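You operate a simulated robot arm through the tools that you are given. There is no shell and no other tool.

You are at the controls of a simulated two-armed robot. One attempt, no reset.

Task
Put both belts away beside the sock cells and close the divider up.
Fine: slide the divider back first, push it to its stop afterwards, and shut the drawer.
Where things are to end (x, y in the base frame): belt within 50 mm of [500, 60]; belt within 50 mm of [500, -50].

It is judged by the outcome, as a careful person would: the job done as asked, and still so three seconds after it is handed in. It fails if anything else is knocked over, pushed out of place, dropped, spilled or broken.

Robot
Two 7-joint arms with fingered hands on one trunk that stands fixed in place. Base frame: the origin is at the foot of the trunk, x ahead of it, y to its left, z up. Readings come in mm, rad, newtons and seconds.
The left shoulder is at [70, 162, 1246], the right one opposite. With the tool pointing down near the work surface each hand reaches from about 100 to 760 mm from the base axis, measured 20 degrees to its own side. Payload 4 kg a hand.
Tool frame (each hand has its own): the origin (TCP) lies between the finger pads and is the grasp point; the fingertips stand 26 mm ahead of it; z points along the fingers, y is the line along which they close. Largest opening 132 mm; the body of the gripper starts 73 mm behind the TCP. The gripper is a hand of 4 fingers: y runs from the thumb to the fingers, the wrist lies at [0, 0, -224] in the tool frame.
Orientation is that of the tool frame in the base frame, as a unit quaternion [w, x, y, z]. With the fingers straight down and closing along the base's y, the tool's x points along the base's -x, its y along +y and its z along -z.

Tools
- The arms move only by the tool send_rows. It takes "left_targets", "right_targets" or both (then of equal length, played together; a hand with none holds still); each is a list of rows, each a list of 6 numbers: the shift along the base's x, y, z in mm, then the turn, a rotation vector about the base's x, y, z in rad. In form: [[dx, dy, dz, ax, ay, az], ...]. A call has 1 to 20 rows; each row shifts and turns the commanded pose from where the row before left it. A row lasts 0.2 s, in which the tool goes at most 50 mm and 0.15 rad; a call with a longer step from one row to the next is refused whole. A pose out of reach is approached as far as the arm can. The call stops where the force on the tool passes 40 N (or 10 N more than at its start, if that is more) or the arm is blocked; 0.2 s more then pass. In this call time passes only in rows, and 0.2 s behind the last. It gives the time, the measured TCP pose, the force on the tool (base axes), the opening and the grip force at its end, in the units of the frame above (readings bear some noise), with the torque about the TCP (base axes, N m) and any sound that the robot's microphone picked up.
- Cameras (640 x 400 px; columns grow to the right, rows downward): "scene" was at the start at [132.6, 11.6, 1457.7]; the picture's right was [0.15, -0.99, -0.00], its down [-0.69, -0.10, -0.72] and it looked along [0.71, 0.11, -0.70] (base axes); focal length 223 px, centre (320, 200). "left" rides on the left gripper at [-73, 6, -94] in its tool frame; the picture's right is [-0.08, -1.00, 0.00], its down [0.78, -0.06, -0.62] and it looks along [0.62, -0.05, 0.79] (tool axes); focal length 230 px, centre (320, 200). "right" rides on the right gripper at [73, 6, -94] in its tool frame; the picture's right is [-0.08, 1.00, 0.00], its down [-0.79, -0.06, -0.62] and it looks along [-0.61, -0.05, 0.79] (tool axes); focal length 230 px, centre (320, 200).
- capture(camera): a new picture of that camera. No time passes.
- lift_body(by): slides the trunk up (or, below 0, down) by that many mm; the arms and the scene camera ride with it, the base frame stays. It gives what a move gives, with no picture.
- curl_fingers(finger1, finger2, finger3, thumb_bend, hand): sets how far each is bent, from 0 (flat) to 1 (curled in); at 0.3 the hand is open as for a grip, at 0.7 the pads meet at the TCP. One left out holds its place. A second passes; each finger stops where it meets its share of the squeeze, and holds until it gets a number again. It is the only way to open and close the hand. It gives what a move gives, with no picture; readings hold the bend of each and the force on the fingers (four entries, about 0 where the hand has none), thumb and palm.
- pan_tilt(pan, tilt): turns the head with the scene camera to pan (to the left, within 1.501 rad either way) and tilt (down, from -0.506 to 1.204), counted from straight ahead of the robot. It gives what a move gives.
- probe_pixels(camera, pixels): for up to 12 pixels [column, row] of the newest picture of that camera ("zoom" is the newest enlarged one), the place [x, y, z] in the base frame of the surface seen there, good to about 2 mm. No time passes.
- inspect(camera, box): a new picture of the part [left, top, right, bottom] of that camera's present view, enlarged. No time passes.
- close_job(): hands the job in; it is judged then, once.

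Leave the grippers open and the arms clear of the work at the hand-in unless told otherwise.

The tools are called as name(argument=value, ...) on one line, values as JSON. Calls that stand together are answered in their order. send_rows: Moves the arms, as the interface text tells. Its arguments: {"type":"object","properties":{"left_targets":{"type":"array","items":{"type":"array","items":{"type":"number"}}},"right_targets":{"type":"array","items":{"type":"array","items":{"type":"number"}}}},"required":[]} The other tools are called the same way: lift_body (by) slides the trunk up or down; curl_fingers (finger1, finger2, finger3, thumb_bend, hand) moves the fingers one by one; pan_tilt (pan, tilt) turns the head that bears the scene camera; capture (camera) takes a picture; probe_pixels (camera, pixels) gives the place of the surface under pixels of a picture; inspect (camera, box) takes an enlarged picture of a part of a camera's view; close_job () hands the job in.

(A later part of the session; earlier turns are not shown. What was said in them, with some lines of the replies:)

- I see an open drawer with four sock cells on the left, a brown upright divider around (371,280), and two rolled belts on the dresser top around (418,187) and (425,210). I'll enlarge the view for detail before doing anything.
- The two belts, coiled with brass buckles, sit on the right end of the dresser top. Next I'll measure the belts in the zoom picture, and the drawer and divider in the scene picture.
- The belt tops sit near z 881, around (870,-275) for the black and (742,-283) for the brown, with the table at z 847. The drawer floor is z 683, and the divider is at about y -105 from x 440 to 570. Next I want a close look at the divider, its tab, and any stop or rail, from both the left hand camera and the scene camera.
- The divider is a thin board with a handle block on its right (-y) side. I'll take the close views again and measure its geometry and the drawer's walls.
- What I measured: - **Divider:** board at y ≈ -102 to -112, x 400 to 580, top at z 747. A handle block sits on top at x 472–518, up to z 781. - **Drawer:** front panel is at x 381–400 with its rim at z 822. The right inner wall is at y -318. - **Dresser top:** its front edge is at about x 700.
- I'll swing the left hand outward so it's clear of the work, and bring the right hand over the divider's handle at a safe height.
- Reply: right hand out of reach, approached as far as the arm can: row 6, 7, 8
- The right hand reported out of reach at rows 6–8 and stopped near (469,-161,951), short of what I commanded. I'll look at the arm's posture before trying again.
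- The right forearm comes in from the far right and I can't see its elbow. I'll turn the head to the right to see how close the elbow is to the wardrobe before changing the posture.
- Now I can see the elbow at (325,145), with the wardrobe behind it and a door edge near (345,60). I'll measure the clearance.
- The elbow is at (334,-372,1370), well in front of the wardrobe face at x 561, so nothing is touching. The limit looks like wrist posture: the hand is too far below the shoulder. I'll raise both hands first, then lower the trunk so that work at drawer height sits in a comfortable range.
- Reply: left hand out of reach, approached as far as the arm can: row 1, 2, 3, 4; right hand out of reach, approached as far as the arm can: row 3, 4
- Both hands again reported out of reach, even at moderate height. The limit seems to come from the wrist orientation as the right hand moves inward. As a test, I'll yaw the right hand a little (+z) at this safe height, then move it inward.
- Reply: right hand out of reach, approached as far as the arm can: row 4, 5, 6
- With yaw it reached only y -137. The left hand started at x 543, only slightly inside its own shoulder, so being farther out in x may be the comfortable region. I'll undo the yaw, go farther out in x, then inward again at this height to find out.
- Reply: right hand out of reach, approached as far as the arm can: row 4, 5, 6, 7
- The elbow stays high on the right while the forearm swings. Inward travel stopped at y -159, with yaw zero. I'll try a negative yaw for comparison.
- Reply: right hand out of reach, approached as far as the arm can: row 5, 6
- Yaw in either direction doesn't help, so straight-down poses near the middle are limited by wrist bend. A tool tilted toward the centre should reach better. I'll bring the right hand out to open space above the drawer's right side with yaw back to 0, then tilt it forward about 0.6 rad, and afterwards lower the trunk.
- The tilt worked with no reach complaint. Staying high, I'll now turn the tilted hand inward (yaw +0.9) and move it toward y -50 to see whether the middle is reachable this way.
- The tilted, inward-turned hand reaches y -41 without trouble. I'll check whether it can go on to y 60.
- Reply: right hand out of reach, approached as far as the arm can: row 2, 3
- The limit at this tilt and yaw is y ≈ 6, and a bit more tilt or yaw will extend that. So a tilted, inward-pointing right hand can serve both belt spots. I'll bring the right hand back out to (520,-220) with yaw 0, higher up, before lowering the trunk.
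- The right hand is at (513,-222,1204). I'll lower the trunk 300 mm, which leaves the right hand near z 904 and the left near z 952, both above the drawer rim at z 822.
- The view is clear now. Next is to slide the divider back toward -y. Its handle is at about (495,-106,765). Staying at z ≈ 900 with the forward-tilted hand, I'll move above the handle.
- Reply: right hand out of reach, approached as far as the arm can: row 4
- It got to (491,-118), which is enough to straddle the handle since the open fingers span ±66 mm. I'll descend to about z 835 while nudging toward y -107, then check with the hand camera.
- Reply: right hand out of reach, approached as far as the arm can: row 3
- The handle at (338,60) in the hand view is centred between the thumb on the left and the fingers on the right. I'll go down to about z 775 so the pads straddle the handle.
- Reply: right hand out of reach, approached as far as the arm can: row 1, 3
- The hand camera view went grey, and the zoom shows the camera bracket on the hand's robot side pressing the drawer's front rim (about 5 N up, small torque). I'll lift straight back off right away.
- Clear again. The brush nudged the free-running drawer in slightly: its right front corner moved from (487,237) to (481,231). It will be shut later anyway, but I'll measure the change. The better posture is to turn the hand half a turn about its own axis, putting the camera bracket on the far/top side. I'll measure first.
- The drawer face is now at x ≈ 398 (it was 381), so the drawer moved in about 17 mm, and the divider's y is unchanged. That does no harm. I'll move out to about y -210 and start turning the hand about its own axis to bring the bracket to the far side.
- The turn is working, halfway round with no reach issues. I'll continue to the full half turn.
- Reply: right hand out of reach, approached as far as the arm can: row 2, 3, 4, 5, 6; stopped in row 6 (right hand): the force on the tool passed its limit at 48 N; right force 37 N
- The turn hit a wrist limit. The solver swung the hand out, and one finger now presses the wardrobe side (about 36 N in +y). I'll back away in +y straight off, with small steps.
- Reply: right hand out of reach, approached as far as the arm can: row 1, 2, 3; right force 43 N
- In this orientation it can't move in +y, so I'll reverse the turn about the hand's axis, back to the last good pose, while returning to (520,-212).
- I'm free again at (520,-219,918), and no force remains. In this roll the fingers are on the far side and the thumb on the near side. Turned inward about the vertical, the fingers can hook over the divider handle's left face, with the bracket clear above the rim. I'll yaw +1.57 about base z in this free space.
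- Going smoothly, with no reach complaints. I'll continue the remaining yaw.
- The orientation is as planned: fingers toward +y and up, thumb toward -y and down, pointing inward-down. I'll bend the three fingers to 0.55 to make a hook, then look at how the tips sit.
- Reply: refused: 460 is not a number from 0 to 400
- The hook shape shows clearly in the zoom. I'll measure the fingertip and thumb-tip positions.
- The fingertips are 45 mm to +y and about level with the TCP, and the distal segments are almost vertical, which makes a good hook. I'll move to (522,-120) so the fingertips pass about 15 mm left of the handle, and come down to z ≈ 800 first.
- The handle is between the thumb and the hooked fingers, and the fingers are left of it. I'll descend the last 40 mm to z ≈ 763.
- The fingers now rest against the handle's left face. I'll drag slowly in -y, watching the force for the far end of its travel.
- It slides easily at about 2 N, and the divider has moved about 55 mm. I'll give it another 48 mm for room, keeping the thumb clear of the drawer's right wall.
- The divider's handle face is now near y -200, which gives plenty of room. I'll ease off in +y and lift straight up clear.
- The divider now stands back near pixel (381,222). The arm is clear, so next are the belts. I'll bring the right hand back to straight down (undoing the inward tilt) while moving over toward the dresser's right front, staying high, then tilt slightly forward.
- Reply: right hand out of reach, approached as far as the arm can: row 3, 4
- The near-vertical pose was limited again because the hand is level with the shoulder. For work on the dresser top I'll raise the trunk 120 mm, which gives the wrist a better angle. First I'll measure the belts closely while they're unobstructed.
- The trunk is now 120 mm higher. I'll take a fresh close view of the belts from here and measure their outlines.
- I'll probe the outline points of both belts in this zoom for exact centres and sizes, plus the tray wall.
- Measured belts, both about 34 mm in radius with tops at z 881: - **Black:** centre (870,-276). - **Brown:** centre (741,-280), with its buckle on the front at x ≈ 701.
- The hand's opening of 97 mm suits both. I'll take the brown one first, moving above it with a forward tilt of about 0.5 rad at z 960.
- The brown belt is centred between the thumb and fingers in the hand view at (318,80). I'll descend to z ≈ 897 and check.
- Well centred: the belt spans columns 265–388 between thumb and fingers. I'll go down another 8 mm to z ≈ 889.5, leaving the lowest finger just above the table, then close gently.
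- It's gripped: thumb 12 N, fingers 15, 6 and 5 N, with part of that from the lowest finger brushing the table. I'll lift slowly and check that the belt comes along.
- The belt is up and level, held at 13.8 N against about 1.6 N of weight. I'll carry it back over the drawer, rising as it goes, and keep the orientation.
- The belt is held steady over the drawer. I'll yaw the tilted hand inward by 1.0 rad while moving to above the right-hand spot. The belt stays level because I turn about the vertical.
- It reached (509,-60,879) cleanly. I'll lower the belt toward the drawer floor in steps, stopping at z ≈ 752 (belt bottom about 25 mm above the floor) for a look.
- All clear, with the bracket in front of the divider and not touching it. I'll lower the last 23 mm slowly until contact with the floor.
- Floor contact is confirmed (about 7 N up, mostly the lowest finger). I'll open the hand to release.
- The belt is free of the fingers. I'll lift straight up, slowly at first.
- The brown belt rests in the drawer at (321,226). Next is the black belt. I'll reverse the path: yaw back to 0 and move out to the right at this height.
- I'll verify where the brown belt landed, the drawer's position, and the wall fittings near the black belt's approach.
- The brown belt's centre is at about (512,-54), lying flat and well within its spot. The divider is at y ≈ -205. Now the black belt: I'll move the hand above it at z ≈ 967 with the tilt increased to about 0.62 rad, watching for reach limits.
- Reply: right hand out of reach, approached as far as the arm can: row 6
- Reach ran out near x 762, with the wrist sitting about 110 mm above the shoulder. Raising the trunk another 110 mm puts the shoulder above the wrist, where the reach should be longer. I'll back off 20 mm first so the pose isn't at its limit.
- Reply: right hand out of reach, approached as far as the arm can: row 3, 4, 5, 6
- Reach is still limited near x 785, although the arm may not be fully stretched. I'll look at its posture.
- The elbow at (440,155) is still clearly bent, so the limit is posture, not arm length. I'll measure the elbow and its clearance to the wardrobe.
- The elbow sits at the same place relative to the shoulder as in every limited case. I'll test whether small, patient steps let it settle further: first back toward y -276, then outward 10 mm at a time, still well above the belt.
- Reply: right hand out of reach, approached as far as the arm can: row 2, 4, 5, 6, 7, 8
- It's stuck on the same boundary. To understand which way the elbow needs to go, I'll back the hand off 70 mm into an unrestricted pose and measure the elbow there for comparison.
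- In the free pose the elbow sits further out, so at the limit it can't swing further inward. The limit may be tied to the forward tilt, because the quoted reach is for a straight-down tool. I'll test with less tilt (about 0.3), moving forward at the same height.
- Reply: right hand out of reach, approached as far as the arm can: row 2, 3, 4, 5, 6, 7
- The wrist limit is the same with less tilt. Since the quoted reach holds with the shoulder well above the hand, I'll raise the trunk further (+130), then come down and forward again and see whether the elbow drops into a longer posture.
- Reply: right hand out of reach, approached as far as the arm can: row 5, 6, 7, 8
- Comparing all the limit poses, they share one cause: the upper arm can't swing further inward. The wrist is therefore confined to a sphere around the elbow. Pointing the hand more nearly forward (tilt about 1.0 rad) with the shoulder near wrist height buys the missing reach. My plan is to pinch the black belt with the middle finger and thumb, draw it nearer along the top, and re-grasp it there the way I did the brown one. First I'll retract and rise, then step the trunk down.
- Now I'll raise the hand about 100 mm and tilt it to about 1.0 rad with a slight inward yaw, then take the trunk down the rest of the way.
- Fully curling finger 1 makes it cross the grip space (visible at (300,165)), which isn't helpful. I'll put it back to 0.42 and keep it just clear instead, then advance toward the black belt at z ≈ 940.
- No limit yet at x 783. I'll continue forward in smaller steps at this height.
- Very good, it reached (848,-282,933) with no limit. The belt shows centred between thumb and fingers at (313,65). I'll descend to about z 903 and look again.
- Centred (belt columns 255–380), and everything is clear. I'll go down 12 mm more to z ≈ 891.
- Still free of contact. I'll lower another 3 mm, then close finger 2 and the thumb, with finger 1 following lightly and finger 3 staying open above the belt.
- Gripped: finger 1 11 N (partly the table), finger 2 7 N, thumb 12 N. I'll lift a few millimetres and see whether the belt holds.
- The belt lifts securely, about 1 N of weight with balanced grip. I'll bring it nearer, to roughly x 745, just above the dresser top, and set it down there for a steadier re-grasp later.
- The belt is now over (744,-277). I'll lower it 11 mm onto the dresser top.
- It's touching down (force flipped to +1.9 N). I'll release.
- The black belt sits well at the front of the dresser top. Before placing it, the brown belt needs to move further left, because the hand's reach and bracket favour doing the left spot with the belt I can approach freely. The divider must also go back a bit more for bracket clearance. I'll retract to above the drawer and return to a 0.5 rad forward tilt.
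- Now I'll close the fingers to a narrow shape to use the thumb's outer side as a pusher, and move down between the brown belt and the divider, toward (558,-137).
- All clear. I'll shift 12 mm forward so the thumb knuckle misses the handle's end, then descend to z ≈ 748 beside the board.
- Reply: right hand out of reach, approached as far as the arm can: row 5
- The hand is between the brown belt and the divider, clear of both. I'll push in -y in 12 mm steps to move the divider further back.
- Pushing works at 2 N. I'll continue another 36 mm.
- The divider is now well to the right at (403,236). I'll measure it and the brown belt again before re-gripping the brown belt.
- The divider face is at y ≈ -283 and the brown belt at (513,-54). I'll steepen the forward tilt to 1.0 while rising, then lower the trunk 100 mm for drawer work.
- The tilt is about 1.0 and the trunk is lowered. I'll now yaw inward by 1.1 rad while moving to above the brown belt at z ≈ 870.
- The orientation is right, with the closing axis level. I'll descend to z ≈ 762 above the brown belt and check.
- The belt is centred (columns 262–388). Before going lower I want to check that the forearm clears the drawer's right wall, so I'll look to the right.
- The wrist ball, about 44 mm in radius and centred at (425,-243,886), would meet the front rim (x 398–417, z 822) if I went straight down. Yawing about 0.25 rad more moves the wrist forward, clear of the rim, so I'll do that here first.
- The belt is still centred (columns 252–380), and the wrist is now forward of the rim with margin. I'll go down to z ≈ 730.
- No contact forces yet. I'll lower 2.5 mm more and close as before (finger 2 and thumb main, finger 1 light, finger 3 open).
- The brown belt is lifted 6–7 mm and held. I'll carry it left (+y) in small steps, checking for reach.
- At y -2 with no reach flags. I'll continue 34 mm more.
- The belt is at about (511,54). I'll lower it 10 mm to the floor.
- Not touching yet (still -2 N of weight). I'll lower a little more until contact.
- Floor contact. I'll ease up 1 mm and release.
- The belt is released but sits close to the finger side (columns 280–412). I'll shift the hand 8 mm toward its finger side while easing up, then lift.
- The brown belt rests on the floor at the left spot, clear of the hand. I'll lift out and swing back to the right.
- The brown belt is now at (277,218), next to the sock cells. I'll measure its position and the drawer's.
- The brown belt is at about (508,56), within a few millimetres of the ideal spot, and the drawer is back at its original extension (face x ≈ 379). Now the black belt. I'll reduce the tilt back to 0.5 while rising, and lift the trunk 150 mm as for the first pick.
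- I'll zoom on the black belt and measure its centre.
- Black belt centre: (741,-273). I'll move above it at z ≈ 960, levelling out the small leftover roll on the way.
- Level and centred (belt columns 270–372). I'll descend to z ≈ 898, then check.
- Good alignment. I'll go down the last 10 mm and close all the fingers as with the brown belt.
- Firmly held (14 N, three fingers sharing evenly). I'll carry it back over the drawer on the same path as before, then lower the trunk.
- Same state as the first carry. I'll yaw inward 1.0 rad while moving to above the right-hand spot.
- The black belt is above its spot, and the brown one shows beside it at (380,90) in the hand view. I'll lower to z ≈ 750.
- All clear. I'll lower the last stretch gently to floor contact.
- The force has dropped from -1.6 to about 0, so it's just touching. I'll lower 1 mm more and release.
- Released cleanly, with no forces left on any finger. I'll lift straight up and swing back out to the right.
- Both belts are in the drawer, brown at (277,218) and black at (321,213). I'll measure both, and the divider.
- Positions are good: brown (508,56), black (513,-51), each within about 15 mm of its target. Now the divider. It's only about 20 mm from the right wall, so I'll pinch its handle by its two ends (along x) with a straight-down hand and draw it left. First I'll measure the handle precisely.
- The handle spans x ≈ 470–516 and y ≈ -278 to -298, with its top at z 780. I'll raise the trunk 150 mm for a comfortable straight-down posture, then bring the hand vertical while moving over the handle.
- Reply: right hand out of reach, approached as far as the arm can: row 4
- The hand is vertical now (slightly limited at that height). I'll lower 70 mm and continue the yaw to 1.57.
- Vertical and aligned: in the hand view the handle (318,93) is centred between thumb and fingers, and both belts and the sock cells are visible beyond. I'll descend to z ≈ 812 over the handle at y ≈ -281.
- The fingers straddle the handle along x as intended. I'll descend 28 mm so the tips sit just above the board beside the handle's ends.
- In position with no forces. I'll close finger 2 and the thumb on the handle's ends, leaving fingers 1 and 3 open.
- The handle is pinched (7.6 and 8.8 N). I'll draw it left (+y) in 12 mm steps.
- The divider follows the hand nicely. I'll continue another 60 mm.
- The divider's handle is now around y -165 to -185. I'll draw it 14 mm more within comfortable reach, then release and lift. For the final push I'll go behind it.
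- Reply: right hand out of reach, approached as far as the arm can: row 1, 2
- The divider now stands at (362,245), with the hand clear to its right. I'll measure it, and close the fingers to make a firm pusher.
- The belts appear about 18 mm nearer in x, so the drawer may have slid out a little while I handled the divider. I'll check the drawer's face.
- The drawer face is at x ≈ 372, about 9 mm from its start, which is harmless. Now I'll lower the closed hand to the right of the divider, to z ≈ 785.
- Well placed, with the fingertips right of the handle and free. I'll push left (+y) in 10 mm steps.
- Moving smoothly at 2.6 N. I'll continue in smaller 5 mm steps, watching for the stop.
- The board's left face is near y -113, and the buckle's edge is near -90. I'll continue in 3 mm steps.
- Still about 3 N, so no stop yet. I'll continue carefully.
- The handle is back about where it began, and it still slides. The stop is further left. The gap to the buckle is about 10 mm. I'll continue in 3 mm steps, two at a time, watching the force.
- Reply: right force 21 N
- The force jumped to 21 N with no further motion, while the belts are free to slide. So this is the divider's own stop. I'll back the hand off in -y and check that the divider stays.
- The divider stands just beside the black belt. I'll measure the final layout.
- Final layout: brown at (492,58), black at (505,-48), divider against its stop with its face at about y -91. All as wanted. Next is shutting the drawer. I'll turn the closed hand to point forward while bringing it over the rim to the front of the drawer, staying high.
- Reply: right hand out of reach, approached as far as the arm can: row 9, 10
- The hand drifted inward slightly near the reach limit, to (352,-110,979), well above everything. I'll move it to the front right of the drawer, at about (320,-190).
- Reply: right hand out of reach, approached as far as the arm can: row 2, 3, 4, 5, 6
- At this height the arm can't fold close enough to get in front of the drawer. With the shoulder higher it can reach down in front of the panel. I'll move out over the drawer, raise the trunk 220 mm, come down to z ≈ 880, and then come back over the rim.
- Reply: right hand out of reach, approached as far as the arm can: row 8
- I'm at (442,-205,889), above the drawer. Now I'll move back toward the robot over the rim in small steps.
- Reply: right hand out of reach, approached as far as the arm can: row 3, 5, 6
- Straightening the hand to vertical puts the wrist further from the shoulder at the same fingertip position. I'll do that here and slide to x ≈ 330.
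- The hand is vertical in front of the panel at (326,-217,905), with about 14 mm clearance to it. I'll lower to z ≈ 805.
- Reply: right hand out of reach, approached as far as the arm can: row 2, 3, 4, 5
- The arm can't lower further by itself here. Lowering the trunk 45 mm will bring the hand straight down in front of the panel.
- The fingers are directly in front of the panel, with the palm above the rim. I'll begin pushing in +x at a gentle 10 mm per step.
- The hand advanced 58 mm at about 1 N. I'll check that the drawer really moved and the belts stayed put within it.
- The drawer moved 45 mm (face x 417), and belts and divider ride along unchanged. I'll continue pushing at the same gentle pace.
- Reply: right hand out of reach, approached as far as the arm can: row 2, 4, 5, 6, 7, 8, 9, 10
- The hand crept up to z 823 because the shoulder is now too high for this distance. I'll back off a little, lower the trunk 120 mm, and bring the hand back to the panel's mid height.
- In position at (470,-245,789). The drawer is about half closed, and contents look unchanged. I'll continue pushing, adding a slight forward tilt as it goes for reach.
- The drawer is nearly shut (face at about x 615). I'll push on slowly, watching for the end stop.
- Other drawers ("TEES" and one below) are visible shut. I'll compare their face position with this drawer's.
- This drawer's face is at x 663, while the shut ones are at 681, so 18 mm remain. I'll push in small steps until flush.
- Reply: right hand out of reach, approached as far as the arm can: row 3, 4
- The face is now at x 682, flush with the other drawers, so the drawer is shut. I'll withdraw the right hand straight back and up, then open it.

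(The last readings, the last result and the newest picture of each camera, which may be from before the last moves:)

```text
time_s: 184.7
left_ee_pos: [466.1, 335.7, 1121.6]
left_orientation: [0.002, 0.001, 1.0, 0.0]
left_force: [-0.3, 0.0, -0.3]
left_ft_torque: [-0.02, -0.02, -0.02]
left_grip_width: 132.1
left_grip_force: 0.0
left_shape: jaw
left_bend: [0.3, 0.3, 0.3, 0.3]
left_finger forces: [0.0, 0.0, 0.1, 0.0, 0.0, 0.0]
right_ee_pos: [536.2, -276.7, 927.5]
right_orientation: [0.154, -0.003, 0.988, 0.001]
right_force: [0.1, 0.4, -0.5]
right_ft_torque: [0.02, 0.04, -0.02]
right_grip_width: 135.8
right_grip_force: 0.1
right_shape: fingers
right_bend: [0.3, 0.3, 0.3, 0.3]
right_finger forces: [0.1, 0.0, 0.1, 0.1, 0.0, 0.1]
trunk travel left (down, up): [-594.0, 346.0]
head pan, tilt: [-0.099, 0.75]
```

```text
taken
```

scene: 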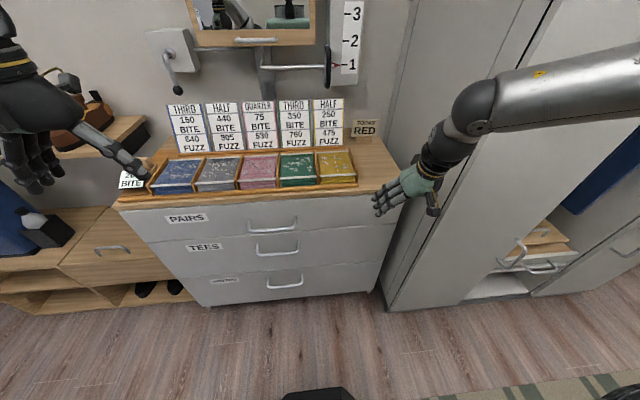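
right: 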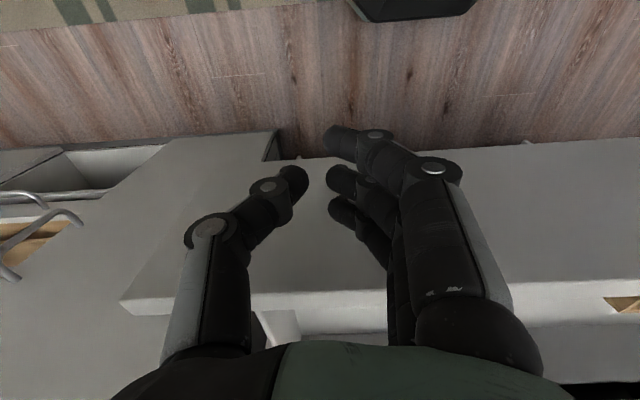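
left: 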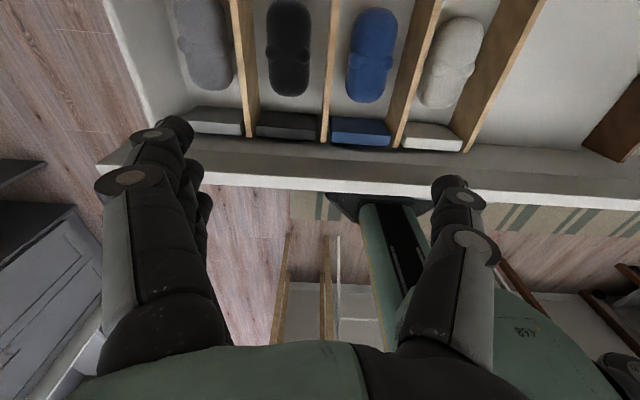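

The drawer is shut, and the tray, cards and other items look as they did at the start. I'll raise the right hand a bit more so both arms are well clear, and do one last check of the drawer's face.

send_rows(left_targets=[[-10, 5, 0, 0, 0, 0], [-10, 5, 0, 0, 0, 0], [-10, 5, 0, 0, 0, 0]], right_targets=[[-10, -5, 25, 0, 0, 0], [-10, -5, 25, 0, 0, 0], [-10, -5, 20, 0, 0, 0]])

capture(camera="scene")

probe_pixels(camera="scene", pixels=[[215, 225], [340, 222], [300, 205], [340, 255], [250, 285]])

```text
time_s: 185.5
left_ee_pos: [437.5, 338.6, 1112.6]
left_orientation: [0.002, 0.001, 1.0, 0.0]
left_force: [-0.1, 0.0, 1.1]
left_ft_torque: [-0.01, 0.03, -0.04]
left_grip_width: 131.9
left_grip_force: 0.1
left_shape: jaw
left_bend: [0.3, 0.3, 0.3, 0.3]
left_finger forces: [0.0, 0.0, 0.0, 0.1, 0.1, 0.1]
left hand out of reach, approached as far as the arm can: row 1, 2, 3
right_ee_pos: [502.8, -292.3, 996.9]
right_orientation: [0.154, -0.003, 0.988, 0.002]
right_force: [-0.9, -0.2, 0.0]
right_ft_torque: [0.01, -0.02, 0.0]
right_grip_width: 136.0
right_grip_force: 0.0
right_shape: fingers
right_bend: [0.3, 0.3, 0.3, 0.3]
right_finger forces: [0.0, 0.0, 0.0, 0.0, 0.0, 0.0]
trunk travel left (down, up): [-594.0, 346.0]
head pan, tilt: [-0.099, 0.75]
```

```text
taken
```

scene: 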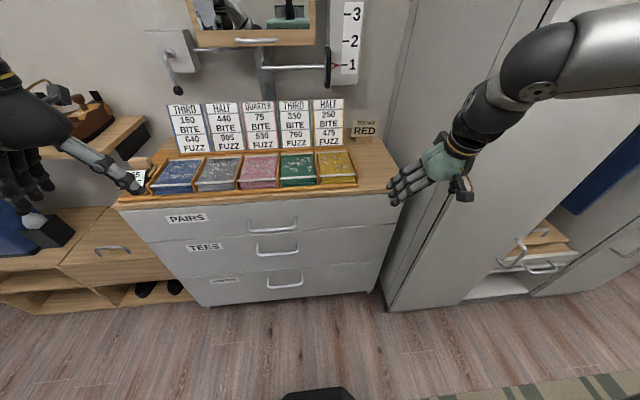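

```text
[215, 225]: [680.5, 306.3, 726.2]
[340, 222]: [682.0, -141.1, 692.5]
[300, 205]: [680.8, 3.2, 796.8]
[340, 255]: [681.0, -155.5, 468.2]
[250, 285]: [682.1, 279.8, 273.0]
```

The drawer's face stays flush at x ≈ 681 with the others, both belts are inside beside the sock cells, the divider is at its stop, and both hands are open and clear. I'll hand the job in.

close_job()

```text
The job is handed in.
```

Both belts are in the drawer beside the sock cells, the divider is pushed to its stop, and the drawer is shut. I've handed the job in.

- **Belts:** the last readings before shutting, with the drawer open, were brown at about (492, 58) and black at about (505, -48). Both are within about 10 mm of their targets. Shutting the drawer carried them about 310 mm further back in x, so I read your x, y targets as positions in the open drawer. I couldn't see inside once it was shut, but I pushed it in gently.
- **Divider:** I slid it back first. After both belts were in, I pushed it left until it met a hard stop (about 21 N with no further movement). Its left face is at about y = -91, just beside the black belt's buckle.
- **Drawer:** its face is flush with the two drawers below it, at about x = 681.

**Contacts along the way**
- The hand's camera bracket touched the drawer's front rim early on and nudged the open drawer in about 17 mm.
- One finger pressed the side of the wardrobe at about 40 N for roughly a second while the arm was at a joint limit. The wardrobe showed no sign of having moved.

Nothing was dropped or knocked over, and the tray, price cards and the "TODAY RED" sign look as they did at the start. Both hands were open and clear at hand-in.
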